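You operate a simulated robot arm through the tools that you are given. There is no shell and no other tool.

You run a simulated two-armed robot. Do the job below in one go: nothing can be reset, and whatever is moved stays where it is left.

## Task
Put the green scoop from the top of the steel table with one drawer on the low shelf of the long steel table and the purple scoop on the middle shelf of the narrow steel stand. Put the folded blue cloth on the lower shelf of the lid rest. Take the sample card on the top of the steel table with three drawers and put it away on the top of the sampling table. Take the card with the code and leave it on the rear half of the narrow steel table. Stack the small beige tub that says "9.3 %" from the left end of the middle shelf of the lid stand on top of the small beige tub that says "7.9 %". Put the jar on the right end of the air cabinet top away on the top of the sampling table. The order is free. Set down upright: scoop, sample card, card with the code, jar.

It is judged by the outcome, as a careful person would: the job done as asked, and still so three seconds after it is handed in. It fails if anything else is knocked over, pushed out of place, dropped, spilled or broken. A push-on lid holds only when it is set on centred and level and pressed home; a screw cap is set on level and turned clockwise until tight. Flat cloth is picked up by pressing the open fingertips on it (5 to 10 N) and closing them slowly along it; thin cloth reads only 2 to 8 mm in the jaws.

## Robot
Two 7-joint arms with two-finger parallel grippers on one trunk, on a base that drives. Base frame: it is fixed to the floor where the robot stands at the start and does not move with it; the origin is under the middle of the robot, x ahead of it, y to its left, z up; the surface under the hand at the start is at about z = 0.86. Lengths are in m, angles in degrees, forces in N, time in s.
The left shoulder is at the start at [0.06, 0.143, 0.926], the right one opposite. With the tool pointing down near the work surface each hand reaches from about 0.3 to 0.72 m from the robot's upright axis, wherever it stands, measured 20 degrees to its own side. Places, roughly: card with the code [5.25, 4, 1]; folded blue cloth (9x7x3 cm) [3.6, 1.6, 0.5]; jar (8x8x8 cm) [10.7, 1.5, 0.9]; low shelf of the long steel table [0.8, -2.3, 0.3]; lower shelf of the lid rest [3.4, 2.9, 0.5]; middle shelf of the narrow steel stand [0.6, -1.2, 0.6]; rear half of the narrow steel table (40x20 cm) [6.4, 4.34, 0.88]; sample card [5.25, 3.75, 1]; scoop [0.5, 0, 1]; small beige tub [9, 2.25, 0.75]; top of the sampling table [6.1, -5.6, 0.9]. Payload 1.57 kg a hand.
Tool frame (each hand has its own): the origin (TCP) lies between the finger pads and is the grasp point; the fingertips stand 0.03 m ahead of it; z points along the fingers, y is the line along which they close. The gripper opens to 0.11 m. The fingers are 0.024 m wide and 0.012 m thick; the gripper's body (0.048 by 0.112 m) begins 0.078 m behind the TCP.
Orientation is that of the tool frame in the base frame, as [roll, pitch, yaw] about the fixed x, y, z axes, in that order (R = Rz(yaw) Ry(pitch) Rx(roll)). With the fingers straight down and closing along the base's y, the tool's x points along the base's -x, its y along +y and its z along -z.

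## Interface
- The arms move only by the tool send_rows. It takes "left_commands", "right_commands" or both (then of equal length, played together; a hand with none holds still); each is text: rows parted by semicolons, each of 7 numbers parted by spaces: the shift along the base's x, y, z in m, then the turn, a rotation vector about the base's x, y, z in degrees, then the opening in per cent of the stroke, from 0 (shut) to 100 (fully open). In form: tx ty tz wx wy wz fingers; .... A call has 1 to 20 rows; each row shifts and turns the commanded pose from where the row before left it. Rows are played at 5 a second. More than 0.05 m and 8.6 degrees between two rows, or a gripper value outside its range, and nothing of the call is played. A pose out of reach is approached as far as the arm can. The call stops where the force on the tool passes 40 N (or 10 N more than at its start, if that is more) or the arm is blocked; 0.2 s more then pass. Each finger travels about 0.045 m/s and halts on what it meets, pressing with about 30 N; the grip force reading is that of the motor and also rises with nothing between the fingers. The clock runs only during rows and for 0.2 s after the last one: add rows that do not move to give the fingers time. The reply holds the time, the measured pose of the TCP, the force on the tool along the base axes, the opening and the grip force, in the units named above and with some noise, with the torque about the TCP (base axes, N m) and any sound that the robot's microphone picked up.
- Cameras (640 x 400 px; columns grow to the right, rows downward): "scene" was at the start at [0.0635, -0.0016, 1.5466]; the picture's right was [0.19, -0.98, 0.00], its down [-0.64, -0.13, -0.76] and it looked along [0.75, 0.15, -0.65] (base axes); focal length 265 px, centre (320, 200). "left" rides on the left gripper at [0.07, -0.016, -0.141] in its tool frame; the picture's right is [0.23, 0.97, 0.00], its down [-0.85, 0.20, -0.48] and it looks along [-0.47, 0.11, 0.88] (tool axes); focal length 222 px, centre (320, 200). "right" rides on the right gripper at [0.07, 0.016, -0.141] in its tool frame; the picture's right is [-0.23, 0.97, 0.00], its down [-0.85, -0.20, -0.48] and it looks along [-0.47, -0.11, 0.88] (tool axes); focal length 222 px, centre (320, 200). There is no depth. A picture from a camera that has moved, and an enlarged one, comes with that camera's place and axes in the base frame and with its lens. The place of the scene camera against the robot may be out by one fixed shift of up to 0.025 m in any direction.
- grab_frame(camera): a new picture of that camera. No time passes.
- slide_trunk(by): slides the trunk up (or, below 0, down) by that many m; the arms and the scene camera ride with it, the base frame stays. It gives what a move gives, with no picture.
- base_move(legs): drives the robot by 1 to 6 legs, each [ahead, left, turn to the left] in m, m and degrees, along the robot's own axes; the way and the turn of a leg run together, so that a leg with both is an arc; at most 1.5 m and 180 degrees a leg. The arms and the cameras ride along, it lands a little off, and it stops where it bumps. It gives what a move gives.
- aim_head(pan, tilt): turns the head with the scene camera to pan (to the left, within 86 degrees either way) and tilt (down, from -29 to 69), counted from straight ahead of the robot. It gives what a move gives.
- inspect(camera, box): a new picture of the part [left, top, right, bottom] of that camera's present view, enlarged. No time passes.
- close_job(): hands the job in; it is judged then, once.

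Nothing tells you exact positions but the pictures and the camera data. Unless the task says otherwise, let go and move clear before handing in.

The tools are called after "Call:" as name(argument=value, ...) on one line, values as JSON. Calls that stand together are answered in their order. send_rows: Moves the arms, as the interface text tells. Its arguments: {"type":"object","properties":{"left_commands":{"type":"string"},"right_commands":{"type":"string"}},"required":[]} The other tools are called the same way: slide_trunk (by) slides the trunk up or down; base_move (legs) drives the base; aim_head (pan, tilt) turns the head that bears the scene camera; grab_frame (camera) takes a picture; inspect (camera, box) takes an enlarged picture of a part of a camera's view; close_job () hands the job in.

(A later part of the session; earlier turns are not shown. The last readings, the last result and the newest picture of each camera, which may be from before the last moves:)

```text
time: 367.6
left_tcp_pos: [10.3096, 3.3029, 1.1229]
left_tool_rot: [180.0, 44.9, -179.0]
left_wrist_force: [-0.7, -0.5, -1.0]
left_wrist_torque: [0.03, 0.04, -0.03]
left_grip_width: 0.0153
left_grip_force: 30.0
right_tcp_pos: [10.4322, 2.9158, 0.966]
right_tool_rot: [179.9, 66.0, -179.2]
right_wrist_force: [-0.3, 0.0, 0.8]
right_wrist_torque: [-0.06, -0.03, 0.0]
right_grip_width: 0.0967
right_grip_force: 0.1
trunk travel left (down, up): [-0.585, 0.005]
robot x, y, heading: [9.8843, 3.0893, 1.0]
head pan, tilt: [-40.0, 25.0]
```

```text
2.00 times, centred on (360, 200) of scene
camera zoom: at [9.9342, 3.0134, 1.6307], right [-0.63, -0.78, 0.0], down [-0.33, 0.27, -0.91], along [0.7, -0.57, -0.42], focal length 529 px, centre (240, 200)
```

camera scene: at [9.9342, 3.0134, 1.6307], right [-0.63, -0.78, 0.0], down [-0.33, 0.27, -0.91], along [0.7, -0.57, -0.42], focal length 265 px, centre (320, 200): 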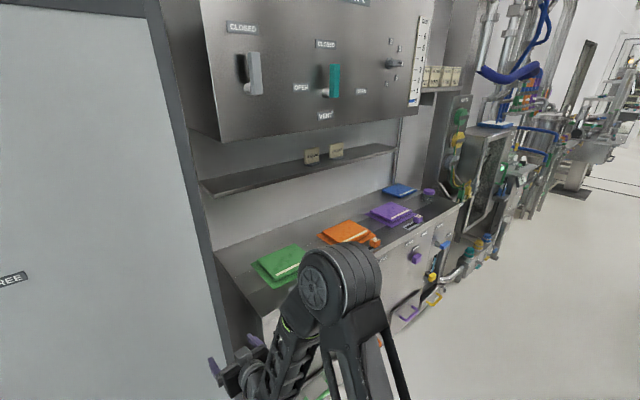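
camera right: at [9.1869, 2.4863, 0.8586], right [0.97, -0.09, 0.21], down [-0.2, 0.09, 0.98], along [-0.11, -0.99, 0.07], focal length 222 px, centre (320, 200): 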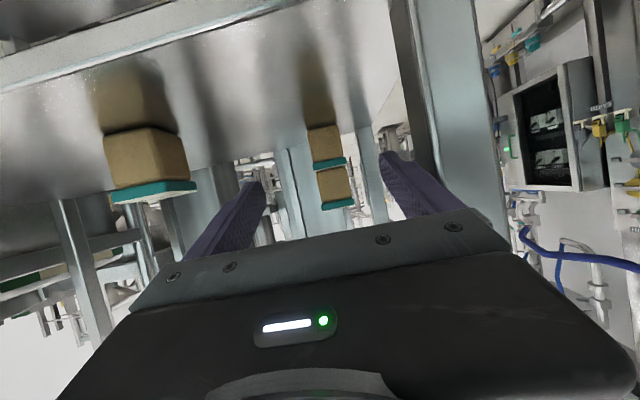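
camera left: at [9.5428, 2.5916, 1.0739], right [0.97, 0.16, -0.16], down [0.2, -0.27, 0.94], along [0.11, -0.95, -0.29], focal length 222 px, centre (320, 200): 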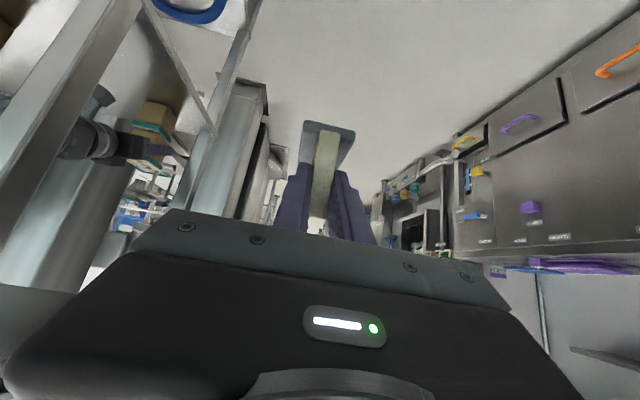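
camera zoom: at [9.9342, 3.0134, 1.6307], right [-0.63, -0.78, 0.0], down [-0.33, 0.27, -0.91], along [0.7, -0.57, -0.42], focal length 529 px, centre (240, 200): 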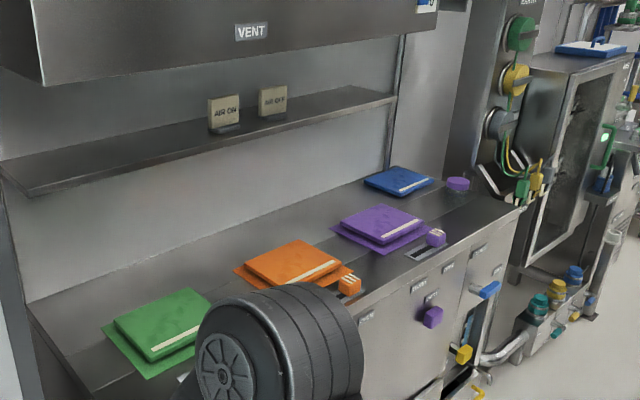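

The purple-lidded jar stands at the right end of the air cabinet top, at about (10.70, 1.50). I raise and pull back the right hand, then sidestep along the cabinet.

Call:
send_rows(right_commands="-0.03 0 0.035 0 0 0 100; -0.03 0 0.035 0 0 0 100; -0.03 0 0.035 0 0 0 100; -0.02 0 0.035 0 0 0 100; 0 0 0 0 0 0 100")

Call:
base_move(legs=[[0, -0.7, -0.9], [0, -0.65, 0]])

Call:
aim_head(pan=-10, tilt=35)

Call:
grab_frame(camera="scene")

Call:
grab_frame(camera="right")

```text
time: 368.8
left_tcp_pos: [10.3097, 3.3026, 1.1237]
left_tool_rot: [-180.0, 44.9, -179.0]
left_wrist_force: [-0.4, -1.2, -1.3]
left_wrist_torque: [-0.01, 0.03, -0.02]
left_grip_width: 0.0152
left_grip_force: 30.1
right_tcp_pos: [10.4099, 2.9267, 1.1123]
right_tool_rot: [179.9, 66.0, -179.1]
right_wrist_force: [0.3, -0.6, -0.1]
right_wrist_torque: [-0.03, 0.02, 0.02]
right_grip_width: 0.11
right_grip_force: 0.0
right hand out of reach, approached as far as the arm can: row 1, 2, 3, 4
trunk travel left (down, up): [-0.585, 0.005]
robot x, y, heading: [9.8805, 3.0905, 0.9]
head pan, tilt: [-40.0, 25.0]
```

```text
time: 375.8
left_tcp_pos: [10.3147, 1.9588, 1.1238]
left_tool_rot: [-180.0, 44.9, 179.4]
left_wrist_force: [-0.2, -0.1, -0.2]
left_wrist_torque: [0.02, 0.05, 0.02]
left_grip_width: 0.0153
left_grip_force: 30.4
right_tcp_pos: [10.4047, 1.5804, 1.1116]
right_tool_rot: [179.8, 65.9, 179.4]
right_wrist_force: [0.3, 0.0, -0.6]
right_wrist_torque: [0.05, 0.0, 0.0]
right_grip_width: 0.11
right_grip_force: 0.0
trunk travel left (down, up): [-0.585, 0.005]
robot x, y, heading: [9.8782, 1.7579, -0.4]
head pan, tilt: [-40.0, 25.0]
```

```text
time: 376.7
left_tcp_pos: [10.3143, 1.9588, 1.1237]
left_tool_rot: [-180.0, 45.0, 179.5]
left_wrist_force: [-0.5, -0.8, -1.4]
left_wrist_torque: [0.01, 0.06, 0.02]
left_grip_width: 0.0155
left_grip_force: 30.6
right_tcp_pos: [10.4049, 1.5803, 1.1119]
right_tool_rot: [180.0, 65.9, 179.4]
right_wrist_force: [-0.3, -0.2, -0.2]
right_wrist_torque: [0.02, 0.02, -0.01]
right_grip_width: 0.1098
right_grip_force: 0.1
trunk travel left (down, up): [-0.585, 0.005]
robot x, y, heading: [9.8828, 1.76, -0.4]
head pan, tilt: [-10.0, 35.0]
```

```text
taken
camera scene: at [9.9488, 1.7235, 1.615], right [-0.18, -0.98, 0.0], down [-0.56, 0.11, -0.82], along [0.81, -0.15, -0.57], focal length 265 px, centre (320, 200)
```

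scene: 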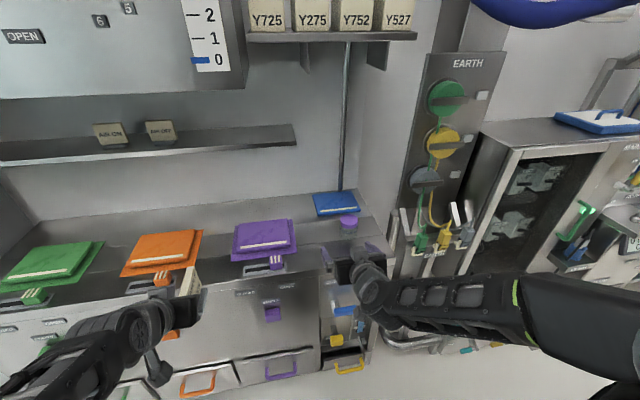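

```text
taken
camera right: at [10.2485, 1.6002, 1.1051], right [0.1, 0.97, 0.21], down [-0.09, -0.2, 0.98], along [0.99, -0.12, 0.07], focal length 222 px, centre (320, 200)
```

right: 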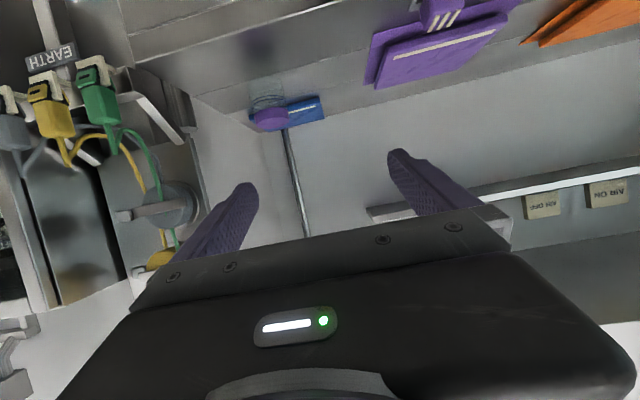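

Call:
inspect(camera="right", box=[220, 60, 380, 180])

Call:
inspect(camera="scene", box=[280, 170, 420, 290])

```text
3.33 times, centred on (300, 120) of right
camera zoom: at [10.2485, 1.6002, 1.1051], right [0.1, 0.97, 0.21], down [-0.09, -0.2, 0.98], along [0.99, -0.12, 0.07], focal length 740 px, centre (387, 467)
```

zoom: 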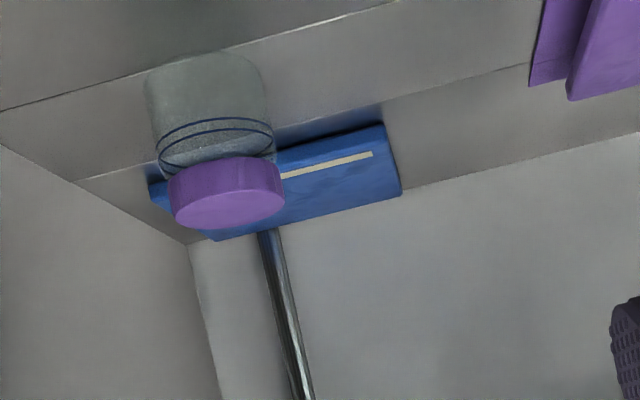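

```text
3.33 times, centred on (350, 230) of scene
camera zoom: at [9.9488, 1.7235, 1.615], right [-0.18, -0.98, 0.0], down [-0.56, 0.11, -0.82], along [0.81, -0.15, -0.57], focal length 882 px, centre (220, 100)
```

zoom: 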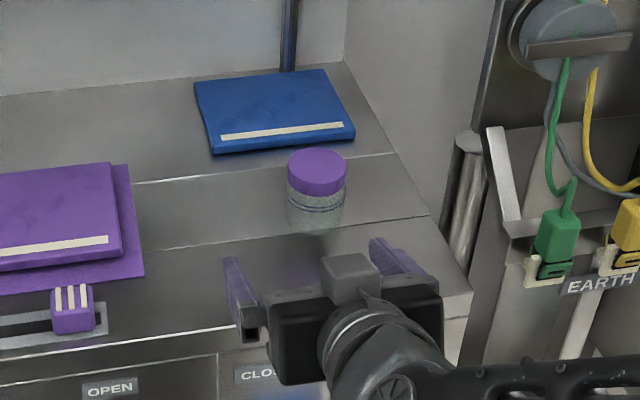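

The jar's lid top is at about (10.715, 1.483, 0.96); it's ~7 cm wide. I bring the right hand in front of it at 60° tilt.

Call:
send_rows(right_commands="0.025 -0.0139 -0.0189 0 0.857 0 100; 0.025 -0.0139 -0.0189 0 0.857 0 100; 0.025 -0.0139 -0.0189 0 0.857 0 100; 0.025 -0.0139 -0.0189 0 0.857 0 100; 0.025 -0.0139 -0.0189 0 0.857 0 100; 0.025 -0.0139 -0.0189 0 0.857 0 100; 0.025 -0.0139 -0.0189 0 0.857 0 100; 0 0 0 0 0 0 100")

Call:
grab_frame(camera="right")

Call:
inspect(camera="scene", box=[280, 170, 420, 290])

```text
time: 378.5
left_tcp_pos: [10.3137, 1.9588, 1.1243]
left_tool_rot: [-180.0, 44.8, 179.5]
left_wrist_force: [-0.3, 0.0, -0.4]
left_wrist_torque: [-0.01, 0.02, 0.02]
left_grip_width: 0.0156
left_grip_force: 29.8
right_tcp_pos: [10.5775, 1.4835, 0.9793]
right_tool_rot: [180.0, 59.8, 179.6]
right_wrist_force: [0.4, -0.9, -0.1]
right_wrist_torque: [0.02, -0.06, -0.01]
right_grip_width: 0.1102
right_grip_force: 0.1
trunk travel left (down, up): [-0.585, 0.005]
robot x, y, heading: [9.882, 1.7564, -0.7]
head pan, tilt: [-10.0, 35.0]
```

```text
taken
camera right: at [10.422, 1.5031, 0.9889], right [0.12, 0.97, 0.2], down [0.01, -0.2, 0.98], along [0.99, -0.12, -0.04], focal length 222 px, centre (320, 200)
```

right: 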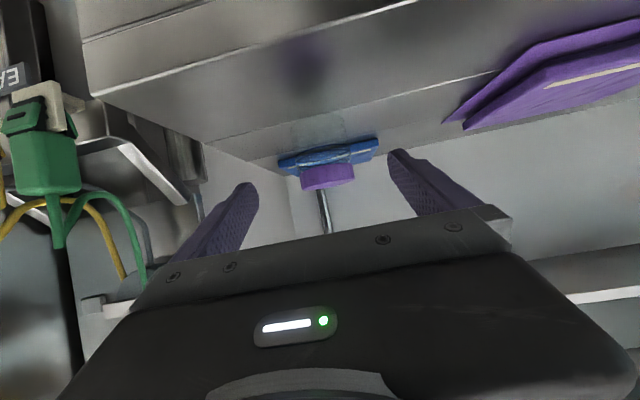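

```text
3.33 times, centred on (350, 230) of scene
camera zoom: at [9.9483, 1.7238, 1.615], right [-0.18, -0.98, 0.0], down [-0.56, 0.1, -0.82], along [0.81, -0.15, -0.57], focal length 882 px, centre (220, 100)
```

zoom: 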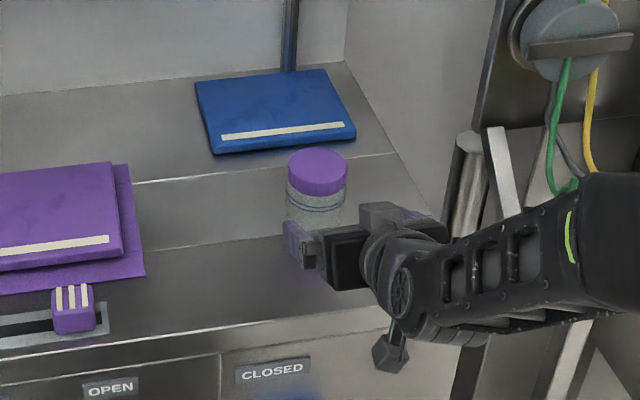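

Call:
send_rows(right_commands="0 0 -0.02 0 0 0 100; 0 0 -0.02 0 0 0 100; 0 0 -0.02 0 0 0 100; 0 0 0 0 0 0 100")

Call:
grab_frame(camera="right")

```text
time: 379.5
left_tcp_pos: [10.3146, 1.958, 1.1245]
left_tool_rot: [180.0, 44.9, 179.5]
left_wrist_force: [0.1, -0.2, -0.6]
left_wrist_torque: [-0.01, 0.03, 0.01]
left_grip_width: 0.0157
left_grip_force: 30.0
right_tcp_pos: [10.5799, 1.4843, 0.9197]
right_tool_rot: [180.0, 59.9, 179.5]
right_wrist_force: [-0.5, -0.3, 0.3]
right_wrist_torque: [-0.01, 0.01, 0.0]
right_grip_width: 0.1104
right_grip_force: 0.1
trunk travel left (down, up): [-0.585, 0.005]
robot x, y, heading: [9.8784, 1.7575, -0.3]
head pan, tilt: [-10.0, 35.0]
```

```text
taken
camera right: at [10.4238, 1.5024, 0.9295], right [0.12, 0.97, 0.2], down [0.01, -0.2, 0.98], along [0.99, -0.12, -0.04], focal length 222 px, centre (320, 200)
```

right: 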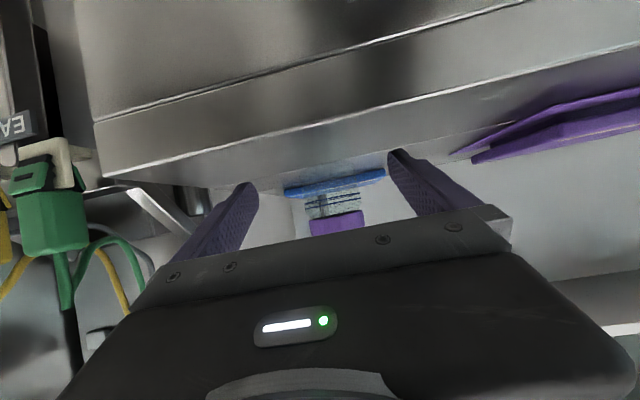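

Call:
send_rows(right_commands="0.034 0 -0.001 0 0 0 100; 0.034 0 -0.001 0 0 0 100; 0.034 0 -0.001 0 0 0 100; 0.033 0 -0.001 0 0 0 100; 0 0 0 0 0 0 100")

Call:
grab_frame(camera="right")

Call:
inspect(camera="scene", box=[280, 170, 420, 290])

```text
time: 380.7
left_tcp_pos: [10.3138, 1.9591, 1.1236]
left_tool_rot: [179.9, 44.8, 179.6]
left_wrist_force: [0.5, -0.2, -1.2]
left_wrist_torque: [-0.02, 0.05, 0.04]
left_grip_width: 0.0152
left_grip_force: 29.9
right_tcp_pos: [10.7146, 1.4837, 0.9151]
right_tool_rot: [180.0, 59.9, 179.6]
right_wrist_force: [0.8, 0.4, -0.2]
right_wrist_torque: [0.01, 0.03, -0.04]
right_grip_width: 0.11
right_grip_force: 0.0
trunk travel left (down, up): [-0.585, 0.005]
robot x, y, heading: [9.8774, 1.7567, -0.6]
head pan, tilt: [-10.0, 35.0]
```

```text
taken
camera right: at [10.558, 1.5031, 0.9255], right [0.12, 0.97, 0.2], down [0.01, -0.2, 0.98], along [0.99, -0.12, -0.04], focal length 222 px, centre (320, 200)
```

right: 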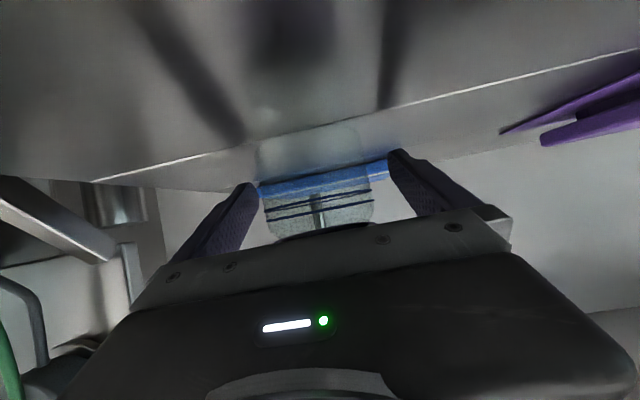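

```text
3.33 times, centred on (350, 230) of scene
camera zoom: at [9.9484, 1.7236, 1.615], right [-0.18, -0.98, 0.0], down [-0.56, 0.1, -0.82], along [0.81, -0.15, -0.57], focal length 882 px, centre (220, 100)
```

zoom: 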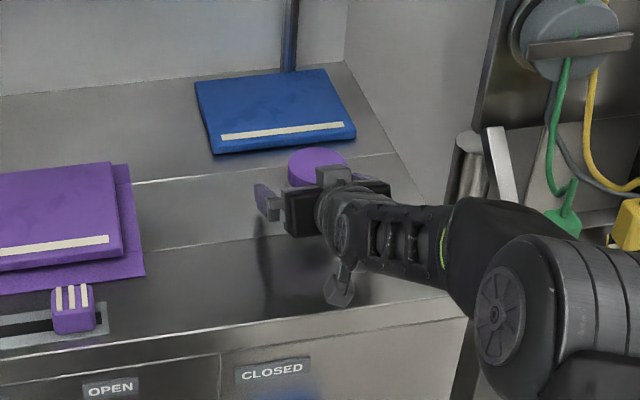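

Call:
send_rows(right_commands="0 0 0 0 0 0 90; 0 0 0 0 0 0 80; 0 0 0 0 0 0 72; 0 0 0 0 0 0 64; 0 0 0 0 0 0 56; 0 0 0 0 0 0 40; 0 0 0 0 0 0 20; 0 0 0 0 0 0 0; 0 0 0 0 0 0 0")

Call:
grab_frame(camera="right")

Call:
inspect(camera="scene", box=[280, 170, 420, 290])

```text
time: 382.7
left_tcp_pos: [10.3136, 1.9594, 1.1225]
left_tool_rot: [180.0, 44.9, 179.5]
left_wrist_force: [0.6, -0.9, -0.6]
left_wrist_torque: [0.03, 0.03, -0.01]
left_grip_width: 0.0153
left_grip_force: 30.0
right_tcp_pos: [10.7138, 1.4825, 0.9158]
right_tool_rot: [180.0, 59.9, 179.5]
right_wrist_force: [0.0, -0.9, 0.8]
right_wrist_torque: [0.06, 0.01, 0.0]
right_grip_width: 0.0713
right_grip_force: 29.9
trunk travel left (down, up): [-0.585, 0.005]
robot x, y, heading: [9.8812, 1.7574, -0.4]
head pan, tilt: [-10.0, 35.0]
```

```text
taken
camera right: at [10.558, 1.503, 0.9254], right [0.12, 0.97, 0.2], down [0.01, -0.2, 0.98], along [0.99, -0.12, -0.04], focal length 222 px, centre (320, 200)
```

right: 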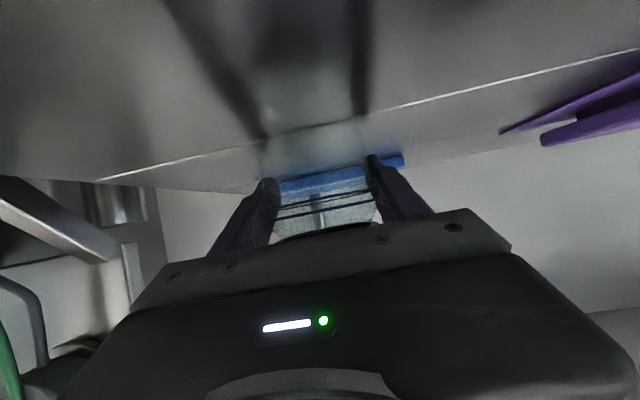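

```text
3.33 times, centred on (350, 230) of scene
camera zoom: at [9.9488, 1.7234, 1.615], right [-0.18, -0.98, 0.0], down [-0.56, 0.1, -0.82], along [0.81, -0.15, -0.57], focal length 882 px, centre (220, 100)
```

zoom: 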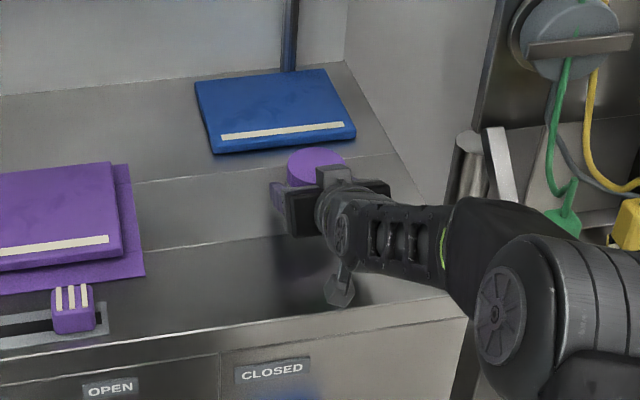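

The jar is gripped (71 mm). I lift it and bring it back.

Call:
send_rows(right_commands="0 0 0.01 0 0 0 0; 0 0 0.02 0 0 0 0; 0 0 0.03 0 0 0 0; 0 0 0.03 0 0 0 0; 0 0 0 0 0 0 0")

Call:
grab_frame(camera="scene")

Call:
grab_frame(camera="right")

```text
time: 383.9
left_tcp_pos: [10.3157, 1.9603, 1.1233]
left_tool_rot: [180.0, 45.0, 179.5]
left_wrist_force: [0.0, -1.1, -1.0]
left_wrist_torque: [-0.02, 0.06, -0.01]
left_grip_width: 0.0154
left_grip_force: 30.2
right_tcp_pos: [10.7131, 1.4837, 1.004]
right_tool_rot: [-180.0, 59.8, 179.5]
right_wrist_force: [-0.2, 0.0, -2.2]
right_wrist_torque: [-0.04, -0.01, 0.0]
right_grip_width: 0.0712
right_grip_force: 30.1
trunk travel left (down, up): [-0.585, 0.005]
robot x, y, heading: [9.8813, 1.7599, -0.4]
head pan, tilt: [-10.0, 35.0]
```

```text
taken
camera scene: at [9.9496, 1.7232, 1.6149], right [-0.18, -0.98, 0.0], down [-0.56, 0.1, -0.82], along [0.81, -0.15, -0.57], focal length 265 px, centre (320, 200)
```

scene: 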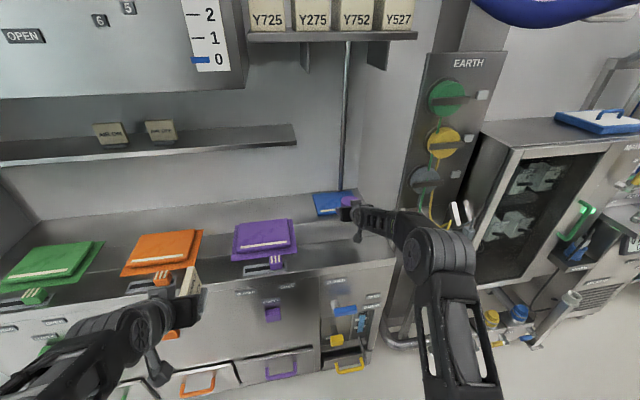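

```text
taken
camera right: at [10.5582, 1.5037, 1.0147], right [0.12, 0.97, 0.2], down [0.01, -0.2, 0.98], along [0.99, -0.12, -0.04], focal length 222 px, centre (320, 200)
```

right: 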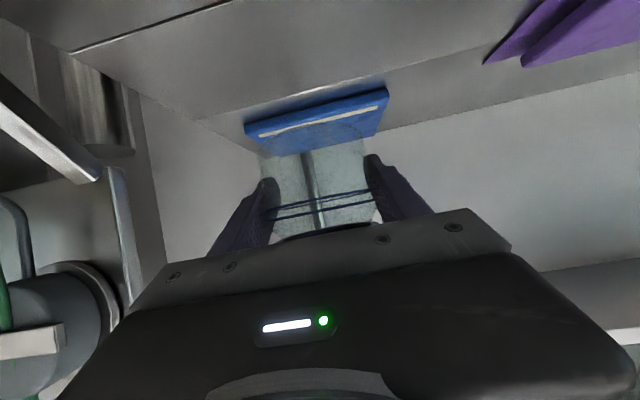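

Call:
send_rows(right_commands="-0.04 0.003 0.012 0 0 0 0; -0.04 0.003 0.012 0 0 0 0; -0.04 0.003 0.012 0 0 0 0; -0.04 0.003 0.012 0 0 0 0; -0.04 0.003 0.012 0 0 0 0; -0.04 0.003 0.012 0 0 0 0; -0.04 0.003 0.012 0 0 0 0; 0 0 0 0 0 0 0")

Call:
base_move(legs=[[0, 0.7, 0.5], [0, 0.68, 0], [-1.2, 0.04, 0], [-1.2, 0.04, 0]])

Call:
aim_head(pan=0, tilt=40)

Call:
grab_frame(camera="scene")

```text
time: 385.7
left_tcp_pos: [10.3157, 1.9593, 1.1223]
left_tool_rot: [-180.0, 45.0, 179.4]
left_wrist_force: [-0.5, 0.2, -0.7]
left_wrist_torque: [0.01, 0.05, 0.0]
left_grip_width: 0.0152
left_grip_force: 29.6
right_tcp_pos: [10.4342, 1.5054, 1.088]
right_tool_rot: [-179.9, 59.8, 179.6]
right_wrist_force: [0.7, -0.1, -2.7]
right_wrist_torque: [-0.03, -0.01, 0.0]
right_grip_width: 0.0707
right_grip_force: 29.9
trunk travel left (down, up): [-0.585, 0.005]
robot x, y, heading: [9.8817, 1.7589, -0.7]
head pan, tilt: [-10.0, 35.0]
```

```text
time: 404.0
left_tcp_pos: [7.9423, 3.4021, 1.1229]
left_tool_rot: [-179.9, 44.9, -179.3]
left_wrist_force: [-0.6, 0.4, -1.9]
left_wrist_torque: [-0.02, 0.01, 0.0]
left_grip_width: 0.0152
left_grip_force: 29.5
right_tcp_pos: [8.0739, 2.9519, 1.0896]
right_tool_rot: [-180.0, 59.9, -179.2]
right_wrist_force: [0.7, -0.2, -3.1]
right_wrist_torque: [-0.02, -0.02, 0.01]
right_grip_width: 0.0708
right_grip_force: 30.3
trunk travel left (down, up): [-0.585, 0.005]
robot x, y, heading: [7.5162, 3.1907, 0.5]
head pan, tilt: [-10.0, 35.0]
```

```text
time: 404.8
left_tcp_pos: [7.9423, 3.401, 1.1235]
left_tool_rot: [180.0, 45.0, -179.3]
left_wrist_force: [-0.7, 0.4, -0.5]
left_wrist_torque: [0.01, 0.03, -0.03]
left_grip_width: 0.0154
left_grip_force: 29.9
right_tcp_pos: [8.0731, 2.9513, 1.089]
right_tool_rot: [179.9, 59.8, -179.2]
right_wrist_force: [0.1, 0.1, -1.7]
right_wrist_torque: [-0.03, -0.05, -0.01]
right_grip_width: 0.0707
right_grip_force: 30.1
trunk travel left (down, up): [-0.585, 0.005]
robot x, y, heading: [7.5126, 3.1908, 0.4]
head pan, tilt: [0.0, 40.0]
```

```text
taken
camera scene: at [7.5803, 3.1732, 1.6074], right [0.01, -1.0, 0.0], down [-0.64, -0.01, -0.77], along [0.77, 0.01, -0.64], focal length 265 px, centre (320, 200)
```

scene: 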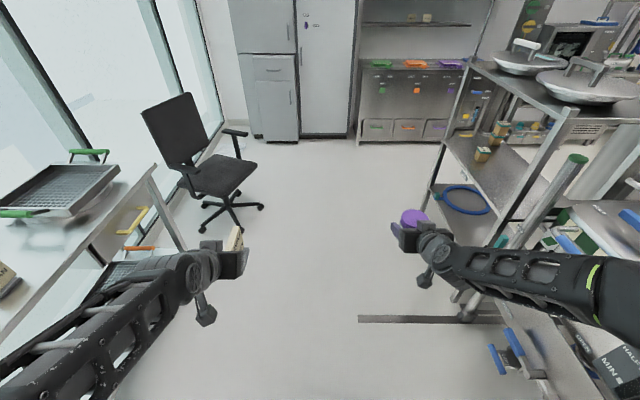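

The stack on the lid stand is intact, and both items are held. I continue backward to the turning spot by the narrow table.

Call:
base_move(legs=[[-1.27, 0.12, 0], [0, 0, 89.5]])

Call:
aim_head(pan=30, tilt=35)

Call:
grab_frame(camera="scene")

```text
time: 414.9
left_tcp_pos: [6.0432, 3.7004, 1.123]
left_tool_rot: [-179.9, 44.8, -88.2]
left_wrist_force: [0.2, 1.2, -1.1]
left_wrist_torque: [-0.03, -0.02, -0.01]
left_grip_width: 0.0155
left_grip_force: 30.0
right_tcp_pos: [6.4899, 3.8394, 1.0888]
right_tool_rot: [-180.0, 59.9, -88.1]
right_wrist_force: [-0.7, 0.7, -1.8]
right_wrist_torque: [0.02, 0.03, -0.02]
right_grip_width: 0.0711
right_grip_force: 29.7
trunk travel left (down, up): [-0.585, 0.005]
robot x, y, heading: [6.2609, 3.2754, 91.7]
head pan, tilt: [0.0, 40.0]
```

```text
time: 415.9
left_tcp_pos: [6.041, 3.7006, 1.1235]
left_tool_rot: [-180.0, 44.9, -88.1]
left_wrist_force: [-0.2, 0.5, -0.3]
left_wrist_torque: [-0.03, 0.0, 0.02]
left_grip_width: 0.0154
left_grip_force: 30.4
right_tcp_pos: [6.4905, 3.84, 1.0882]
right_tool_rot: [180.0, 59.9, -88.2]
right_wrist_force: [0.6, -0.2, -2.9]
right_wrist_torque: [0.03, -0.02, 0.0]
right_grip_width: 0.0708
right_grip_force: 30.5
trunk travel left (down, up): [-0.585, 0.005]
robot x, y, heading: [6.2591, 3.2761, 92.0]
head pan, tilt: [30.0, 35.0]
```

```text
taken
camera scene: at [6.2272, 3.3042, 1.6149], right [0.85, 0.53, 0.0], down [0.3, -0.49, -0.82], along [-0.43, 0.7, -0.57], focal length 265 px, centre (320, 200)
```

scene: 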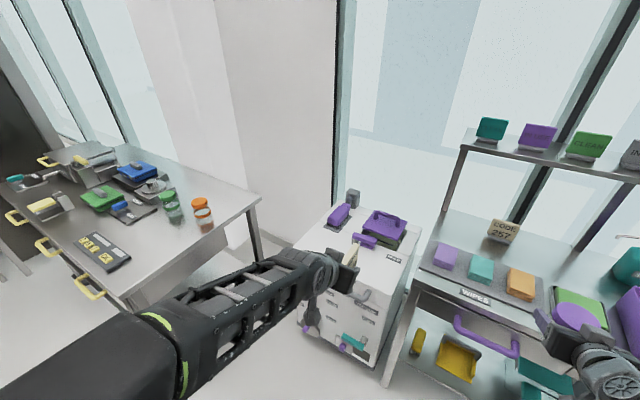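

Call:
base_move(legs=[[-0.2, 0, -2], [0, 1.45, 0]])

Call:
grab_frame(camera="scene")

```text
time: 424.3
left_tcp_pos: [4.5921, 3.4883, 1.1238]
left_tool_rot: [180.0, 45.0, -88.7]
left_wrist_force: [-0.2, -0.2, -1.0]
left_wrist_torque: [-0.05, -0.03, 0.01]
left_grip_width: 0.0151
left_grip_force: 30.3
right_tcp_pos: [5.0412, 3.6216, 1.0887]
right_tool_rot: [180.0, 59.9, -88.7]
right_wrist_force: [0.0, 0.7, -2.1]
right_wrist_torque: [0.02, 0.03, 0.0]
right_grip_width: 0.0706
right_grip_force: 30.2
trunk travel left (down, up): [-0.585, 0.005]
robot x, y, heading: [4.8046, 3.059, 90.9]
head pan, tilt: [30.0, 35.0]
```

```text
taken
camera scene: at [4.7722, 3.0892, 1.6149], right [0.86, 0.52, 0.0], down [0.3, -0.49, -0.82], along [-0.42, 0.7, -0.57], focal length 265 px, centre (320, 200)
```

scene: 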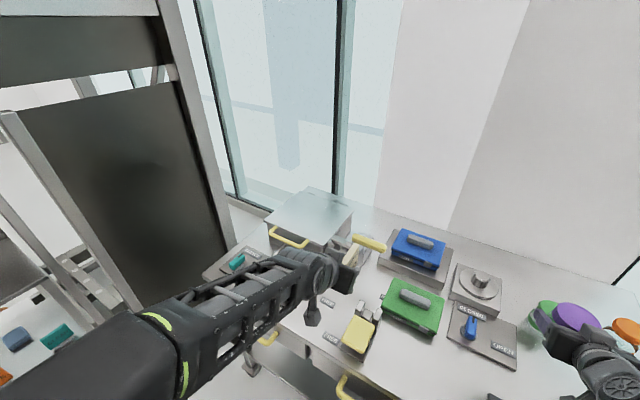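

I drive backward down the aisle.

Call:
base_move(legs=[[-1.0, 0, -0.9], [-1.4, 0, 0], [-1.4, 0, 0]])

Call:
aim_head(pan=-80, tilt=30)

Call:
grab_frame(camera="scene")

```text
time: 442.7
left_tcp_pos: [4.6097, -0.3247, 1.1228]
left_tool_rot: [180.0, 44.9, -90.2]
left_wrist_force: [-0.3, 0.3, -0.8]
left_wrist_torque: [-0.01, 0.02, -0.02]
left_grip_width: 0.0154
left_grip_force: 30.0
right_tcp_pos: [5.063, -0.2028, 1.0891]
right_tool_rot: [-179.9, 59.8, -90.2]
right_wrist_force: [-1.0, 0.1, -3.0]
right_wrist_torque: [0.01, -0.02, 0.0]
right_grip_width: 0.0704
right_grip_force: 29.9
trunk travel left (down, up): [-0.585, 0.005]
robot x, y, heading: [4.8139, -0.7561, 89.9]
head pan, tilt: [30.0, 35.0]
```

```text
time: 444.6
left_tcp_pos: [4.6103, -0.3241, 1.1233]
left_tool_rot: [-180.0, 44.9, -90.3]
left_wrist_force: [-0.6, 0.4, -0.3]
left_wrist_torque: [-0.03, -0.02, 0.0]
left_grip_width: 0.0152
left_grip_force: 30.4
right_tcp_pos: [5.063, -0.2024, 1.0892]
right_tool_rot: [179.9, 59.9, -90.2]
right_wrist_force: [0.9, -0.5, -2.9]
right_wrist_torque: [0.02, -0.04, 0.03]
right_grip_width: 0.0706
right_grip_force: 29.9
trunk travel left (down, up): [-0.585, 0.005]
robot x, y, heading: [4.813, -0.7548, 89.7]
head pan, tilt: [-80.0, 30.0]
```

```text
taken
camera scene: at [4.9142, -0.7881, 1.6227], right [0.17, -0.99, 0.0], down [-0.49, -0.09, -0.87], along [0.85, 0.15, -0.5], focal length 265 px, centre (320, 200)
```

scene: 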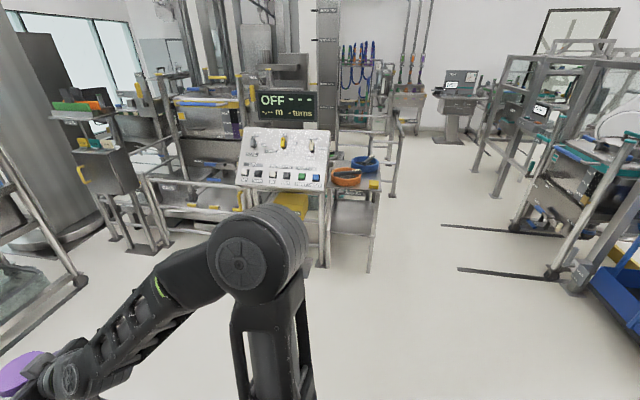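

Call:
base_move(legs=[[-1.3, -0.22, 0.2], [-1.2, -0.21, 0]])

Call:
aim_head(pan=86, tilt=45)

Call:
grab_frame(camera="scene")

```text
time: 456.9
left_tcp_pos: [5.0486, -2.8158, 1.1232]
left_tool_rot: [180.0, 44.9, -90.0]
left_wrist_force: [0.2, 0.3, 0.0]
left_wrist_torque: [-0.07, 0.0, 0.01]
left_grip_width: 0.0153
left_grip_force: 30.0
right_tcp_pos: [5.5002, -2.6926, 1.0884]
right_tool_rot: [-179.9, 59.8, -90.2]
right_wrist_force: [0.4, -1.0, -2.9]
right_wrist_torque: [-0.01, 0.01, 0.01]
right_grip_width: 0.0705
right_grip_force: 30.2
trunk travel left (down, up): [-0.585, 0.005]
robot x, y, heading: [5.2566, -3.2435, 89.8]
head pan, tilt: [-80.0, 30.0]
```

```text
time: 459.5
left_tcp_pos: [5.0488, -2.8148, 1.1235]
left_tool_rot: [180.0, 44.8, -90.1]
left_wrist_force: [0.3, -1.1, -0.6]
left_wrist_torque: [-0.02, -0.01, -0.02]
left_grip_width: 0.0155
left_grip_force: 30.1
right_tcp_pos: [5.4999, -2.6926, 1.089]
right_tool_rot: [179.9, 59.9, -90.1]
right_wrist_force: [-0.7, -0.4, -2.1]
right_wrist_torque: [-0.01, -0.01, -0.02]
right_grip_width: 0.0701
right_grip_force: 30.1
trunk travel left (down, up): [-0.585, 0.005]
robot x, y, heading: [5.2514, -3.2487, 89.8]
head pan, tilt: [85.9, 45.0]
```

```text
taken
camera scene: at [5.1826, -3.2883, 1.6002], right [0.07, 1.0, 0.0], down [0.71, -0.05, -0.71], along [-0.71, 0.05, -0.71], focal length 265 px, centre (320, 200)
```

scene: 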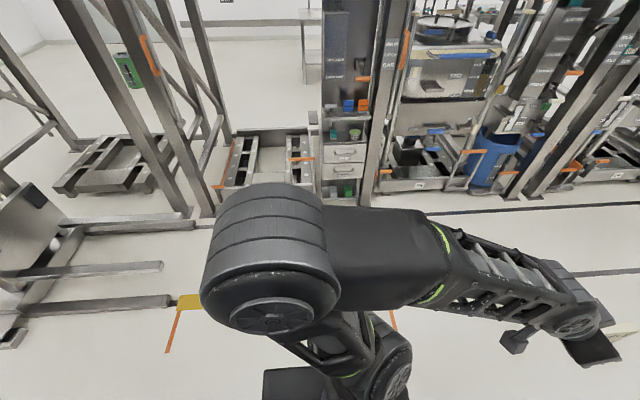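

The pallet truck stays well left of my path. I continue back to the sampling table and turn to face it.

Call:
base_move(legs=[[-1.2, 0, 0.2], [-1.15, 0, 0]])

Call:
aim_head(pan=-80, tilt=35)

Call:
grab_frame(camera="scene")

```text
time: 471.1
left_tcp_pos: [5.0709, -5.184, 1.1239]
left_tool_rot: [-180.0, 45.0, -88.5]
left_wrist_force: [-0.5, -0.6, -1.3]
left_wrist_torque: [-0.02, -0.03, -0.01]
left_grip_width: 0.0154
left_grip_force: 29.7
right_tcp_pos: [5.5196, -5.0486, 1.0881]
right_tool_rot: [179.9, 60.0, -88.4]
right_wrist_force: [-0.9, 0.1, -2.4]
right_wrist_torque: [0.0, 0.0, 0.0]
right_grip_width: 0.0703
right_grip_force: 29.4
trunk travel left (down, up): [-0.585, 0.005]
robot x, y, heading: [5.2879, -5.6102, 91.3]
head pan, tilt: [85.9, 45.0]
```

```text
time: 473.6
left_tcp_pos: [5.0695, -5.1828, 1.1235]
left_tool_rot: [180.0, 44.9, -88.6]
left_wrist_force: [0.6, 0.3, -0.8]
left_wrist_torque: [-0.05, 0.0, 0.03]
left_grip_width: 0.0154
left_grip_force: 29.2
right_tcp_pos: [5.5199, -5.048, 1.0886]
right_tool_rot: [-180.0, 59.9, -88.5]
right_wrist_force: [-0.1, -0.4, -3.7]
right_wrist_torque: [0.02, -0.02, 0.02]
right_grip_width: 0.0702
right_grip_force: 29.5
trunk travel left (down, up): [-0.585, 0.005]
robot x, y, heading: [5.2883, -5.6103, 91.4]
head pan, tilt: [-80.0, 35.0]
```

```text
taken
camera scene: at [5.3851, -5.6391, 1.615], right [0.2, -0.98, 0.0], down [-0.56, -0.11, -0.82], along [0.8, 0.16, -0.57], focal length 265 px, centre (320, 200)
```

scene: 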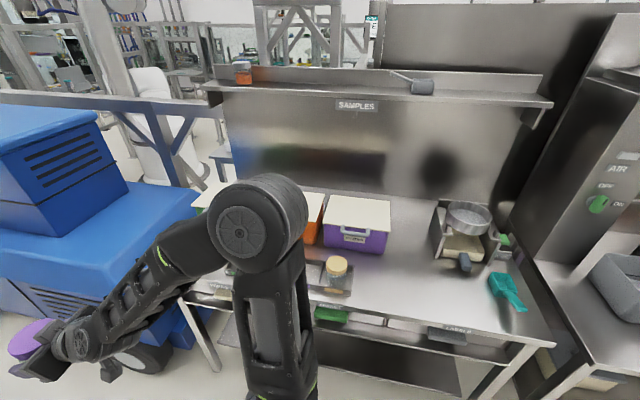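

I step back a little for turning room and turn right to face the table.

Call:
base_move(legs=[[-0.3, 0.06, 0], [0, 0, -91.4]])

Call:
aim_head(pan=10, tilt=38)

Call:
grab_frame(camera="scene")

Call:
grab_frame(camera="right")

Call:
grab_frame(camera="left")

```text
time: 479.5
left_tcp_pos: [5.6635, -5.689, 1.1244]
left_tool_rot: [179.9, 44.9, -179.4]
left_wrist_force: [0.0, -0.3, -1.5]
left_wrist_torque: [0.02, 0.07, 0.02]
left_grip_width: 0.0155
left_grip_force: 30.1
right_tcp_pos: [5.7931, -6.1395, 1.088]
right_tool_rot: [180.0, 59.9, -179.3]
right_wrist_force: [0.6, -0.2, -3.1]
right_wrist_torque: [-0.01, 0.0, 0.03]
right_grip_width: 0.0702
right_grip_force: 30.4
trunk travel left (down, up): [-0.585, 0.005]
robot x, y, heading: [5.2354, -5.8986, 0.2]
head pan, tilt: [-80.0, 35.0]
```

```text
time: 481.1
left_tcp_pos: [5.6636, -5.6889, 1.1237]
left_tool_rot: [-180.0, 44.9, -179.4]
left_wrist_force: [0.0, -0.4, -0.8]
left_wrist_torque: [-0.01, 0.01, 0.0]
left_grip_width: 0.0153
left_grip_force: 29.6
right_tcp_pos: [5.7924, -6.1386, 1.088]
right_tool_rot: [-180.0, 59.9, -179.3]
right_wrist_force: [-0.5, -0.4, -2.8]
right_wrist_torque: [-0.01, 0.01, 0.0]
right_grip_width: 0.0699
right_grip_force: 29.4
trunk travel left (down, up): [-0.585, 0.005]
robot x, y, heading: [5.2349, -5.8962, 0.9]
head pan, tilt: [10.0, 38.0]
```

```text
taken
camera scene: at [5.301, -5.902, 1.6104], right [0.18, -0.98, 0.0], down [-0.61, -0.11, -0.79], along [0.77, 0.14, -0.62], focal length 265 px, centre (320, 200)
```

scene: 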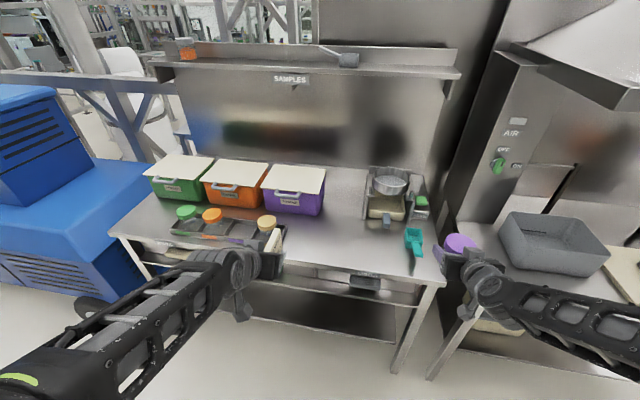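

```text
taken
camera right: at [5.637, -6.1235, 1.0984], right [0.1, 0.98, 0.2], down [0.02, -0.2, 0.98], along [0.99, -0.1, -0.04], focal length 222 px, centre (320, 200)
```

right: 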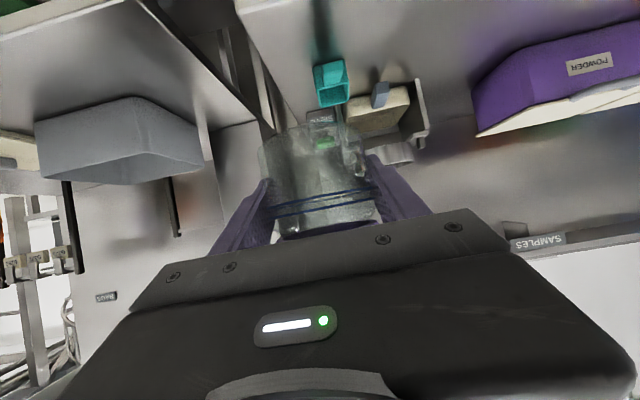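

```text
taken
camera left: at [5.5157, -5.7069, 1.1738], right [-0.17, 0.97, -0.16], down [0.27, 0.2, 0.94], along [0.95, 0.12, -0.29], focal length 222 px, centre (320, 200)
```

left: 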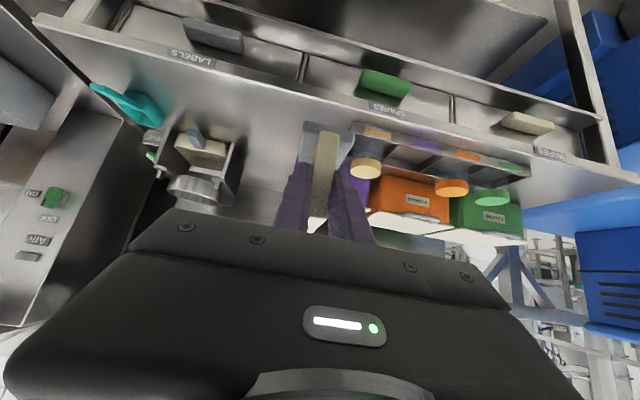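

Call:
inspect(camera="scene", box=[220, 140, 460, 300])

Call:
inspect(camera="left", box=[100, 20, 400, 230])

```text
2.50 times, centred on (340, 220) of scene
camera zoom: at [5.301, -5.902, 1.6104], right [0.18, -0.98, 0.0], down [-0.61, -0.11, -0.79], along [0.77, 0.14, -0.62], focal length 661 px, centre (270, 150)
```

zoom: 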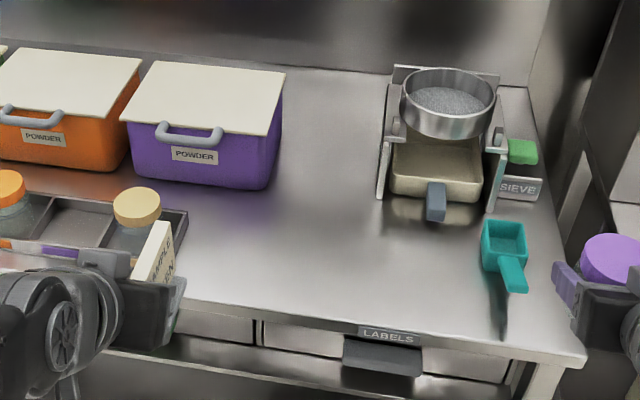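

```text
1.90 times, centred on (250, 125) of left
camera zoom: at [5.5157, -5.7069, 1.1738], right [-0.17, 0.97, -0.16], down [0.27, 0.2, 0.94], along [0.95, 0.12, -0.29], focal length 423 px, centre (453, 343)
```

zoom: 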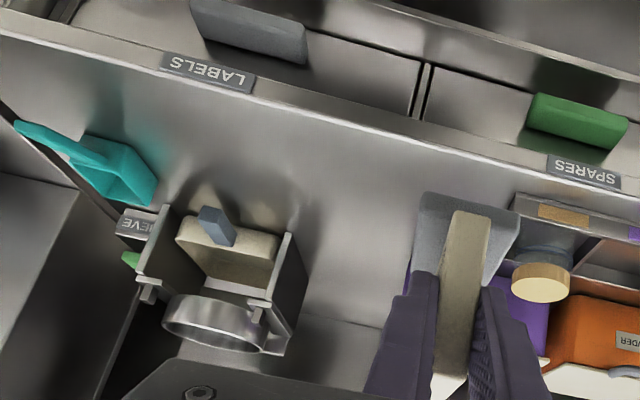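

Free table space lies between the jar tray (ends y≈−5.60) and the sieve (from y≈−5.9, x≥6.05). I'll set the jar at about (5.95, −5.90) and the card at about (5.96, −5.74). I sidestep and bring the jar over.

Call:
base_move(legs=[[0, 0.11, -0.6]])

Call:
send_rows(right_commands="0.03 0.024 -0.008 0 0 0 0; 0.03 0.024 -0.008 0 0 0 0; 0.03 0.024 -0.008 0 0 0 0; 0.03 0.024 -0.008 0 0 0 0; 0.03 0.024 -0.008 0 0 0 0; 0 0 0 0 0 0 0")

Call:
grab_frame(camera="right")

Call:
inspect(camera="scene", box=[220, 140, 460, 300])

```text
time: 482.3
left_tcp_pos: [5.6656, -5.5826, 1.1231]
left_tool_rot: [-180.0, 44.9, 179.9]
left_wrist_force: [-0.8, 0.0, -1.0]
left_wrist_torque: [-0.02, 0.05, -0.01]
left_grip_width: 0.0153
left_grip_force: 29.8
right_tcp_pos: [5.7898, -6.0353, 1.0894]
right_tool_rot: [-179.9, 59.9, -179.9]
right_wrist_force: [0.0, 0.3, -2.3]
right_wrist_torque: [-0.02, -0.01, -0.05]
right_grip_width: 0.0701
right_grip_force: 30.3
trunk travel left (down, up): [-0.585, 0.005]
robot x, y, heading: [5.2344, -5.7896, -0.2]
head pan, tilt: [10.0, 38.0]
```

```text
time: 483.7
left_tcp_pos: [5.6655, -5.5842, 1.123]
left_tool_rot: [-180.0, 44.9, 179.9]
left_wrist_force: [-0.8, -0.9, -0.2]
left_wrist_torque: [0.02, 0.06, 0.01]
left_grip_width: 0.0155
left_grip_force: 30.4
right_tcp_pos: [5.9401, -5.9174, 1.0496]
right_tool_rot: [180.0, 59.9, 179.9]
right_wrist_force: [-0.5, 0.5, -2.7]
right_wrist_torque: [0.01, -0.02, 0.01]
right_grip_width: 0.07
right_grip_force: 30.2
trunk travel left (down, up): [-0.585, 0.005]
robot x, y, heading: [5.2312, -5.7886, -0.1]
head pan, tilt: [10.0, 38.0]
```

```text
taken
camera right: at [5.784, -5.8992, 1.0605], right [0.12, 0.97, 0.2], down [0.02, -0.2, 0.98], along [0.99, -0.11, -0.04], focal length 222 px, centre (320, 200)
```

right: 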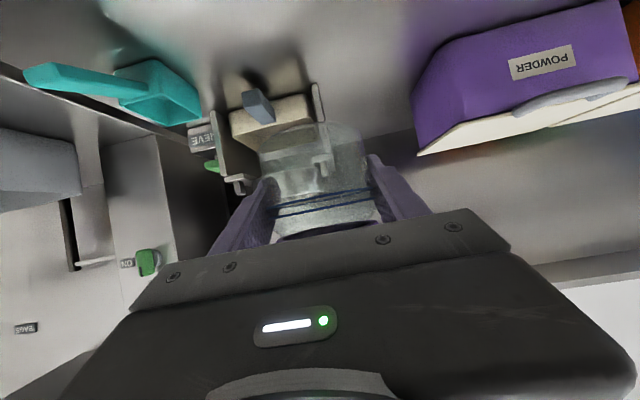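

```text
2.50 times, centred on (340, 220) of scene
camera zoom: at [5.3002, -5.7931, 1.6104], right [0.17, -0.99, 0.0], down [-0.61, -0.11, -0.79], along [0.78, 0.14, -0.62], focal length 661 px, centre (270, 150)
```

zoom: 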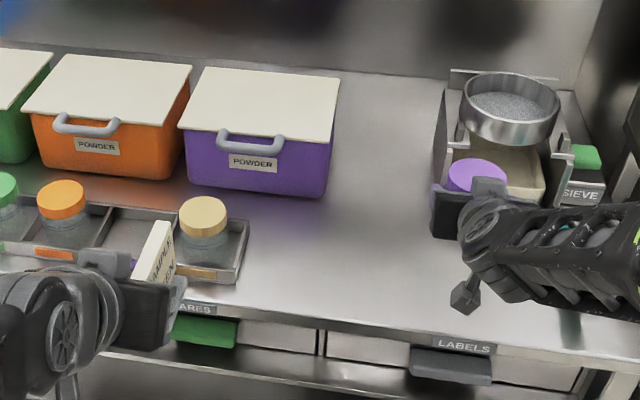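

I shift the jar a little left, away from the sieve handle, and lower it.

Call:
send_rows(right_commands="0 0.019 -0.015 0 0 0 0; 0 0.019 -0.015 0 0 0 0; 0 0.019 -0.015 0 0 0 0; 0 0 -0.02 0 0 0 0; 0 0 -0.015 0 0 0 0; 0 0 0 0 0 0 0")

Call:
grab_frame(camera="right")

Call:
inspect(camera="scene", box=[220, 140, 460, 300])

```text
time: 485.1
left_tcp_pos: [5.6653, -5.5829, 1.1252]
left_tool_rot: [179.9, 45.0, 180.0]
left_wrist_force: [0.6, 0.3, -0.4]
left_wrist_torque: [0.01, 0.07, 0.0]
left_grip_width: 0.0156
left_grip_force: 29.9
right_tcp_pos: [5.9381, -5.8583, 0.968]
right_tool_rot: [-179.9, 59.9, 179.9]
right_wrist_force: [-0.7, 0.4, -2.7]
right_wrist_torque: [0.03, -0.03, 0.02]
right_grip_width: 0.0702
right_grip_force: 29.9
trunk travel left (down, up): [-0.585, 0.005]
robot x, y, heading: [5.2357, -5.7863, -0.3]
head pan, tilt: [10.0, 38.0]
```

```text
taken
camera right: at [5.7832, -5.8392, 0.9776], right [0.12, 0.97, 0.2], down [0.02, -0.2, 0.98], along [0.99, -0.11, -0.04], focal length 222 px, centre (320, 200)
```

right: 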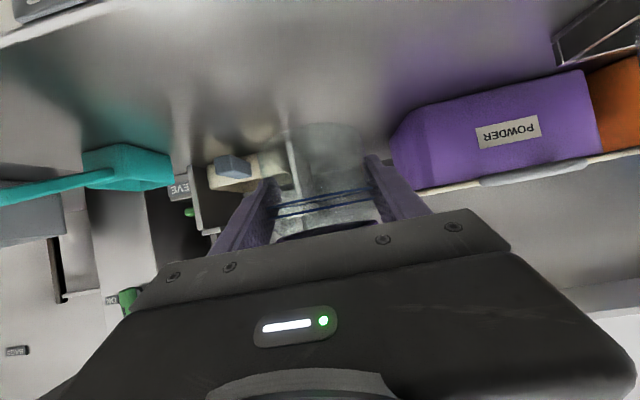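

```text
2.50 times, centred on (340, 220) of scene
camera zoom: at [5.3007, -5.7926, 1.6104], right [0.17, -0.99, 0.0], down [-0.61, -0.11, -0.79], along [0.78, 0.14, -0.62], focal length 661 px, centre (270, 150)
```

zoom: 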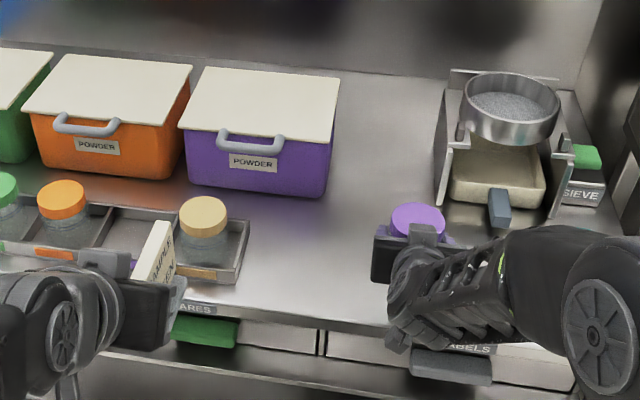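

Call:
send_rows(right_commands="0 0 -0.008 0 0 0 0; 0 0 -0.007 0 0 0 0; 0 0 -0.005 0 0 0 0; 0 0 0 0 0 0 0")

Call:
inspect(camera="right", box=[220, 60, 420, 240])

```text
time: 486.1
left_tcp_pos: [5.6654, -5.5845, 1.1233]
left_tool_rot: [-180.0, 44.9, 179.8]
left_wrist_force: [0.4, 1.1, -0.6]
left_wrist_torque: [0.01, 0.02, -0.01]
left_grip_width: 0.0153
left_grip_force: 29.6
right_tcp_pos: [5.938, -5.858, 0.9469]
right_tool_rot: [-180.0, 59.8, 179.9]
right_wrist_force: [-0.2, 0.0, -3.5]
right_wrist_torque: [0.01, -0.02, -0.01]
right_grip_width: 0.0698
right_grip_force: 29.9
trunk travel left (down, up): [-0.585, 0.005]
robot x, y, heading: [5.2317, -5.7904, -0.2]
head pan, tilt: [10.0, 38.0]
```

```text
2.22 times, centred on (320, 150) of right
camera zoom: at [5.7832, -5.8402, 0.9575], right [0.12, 0.97, 0.2], down [0.02, -0.2, 0.98], along [0.99, -0.11, -0.04], focal length 494 px, centre (320, 311)
```

zoom: 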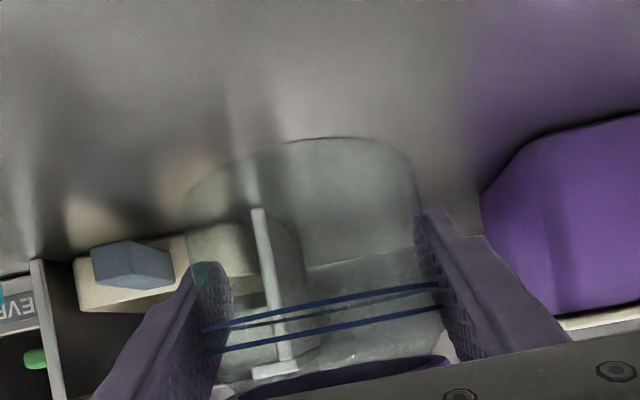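

Call:
send_rows(right_commands="0 0 -0.004 0 0 0 0; 0 0 -0.004 0 0 0 0; 0 0 -0.004 0 0 0 0; 0 0 0 0 0 0 0")

```text
time: 487.1
left_tcp_pos: [5.6659, -5.5842, 1.1234]
left_tool_rot: [180.0, 44.9, 179.9]
left_wrist_force: [-0.7, -0.3, -1.1]
left_wrist_torque: [-0.03, 0.06, 0.0]
left_grip_width: 0.0151
left_grip_force: 29.7
right_tcp_pos: [5.9396, -5.8571, 0.9363]
right_tool_rot: [-180.0, 59.9, 179.9]
right_wrist_force: [-1.0, -0.6, -2.5]
right_wrist_torque: [0.0, 0.01, 0.01]
right_grip_width: 0.0701
right_grip_force: 30.5
trunk travel left (down, up): [-0.585, 0.005]
robot x, y, heading: [5.2333, -5.7911, -0.4]
head pan, tilt: [10.0, 38.0]
```

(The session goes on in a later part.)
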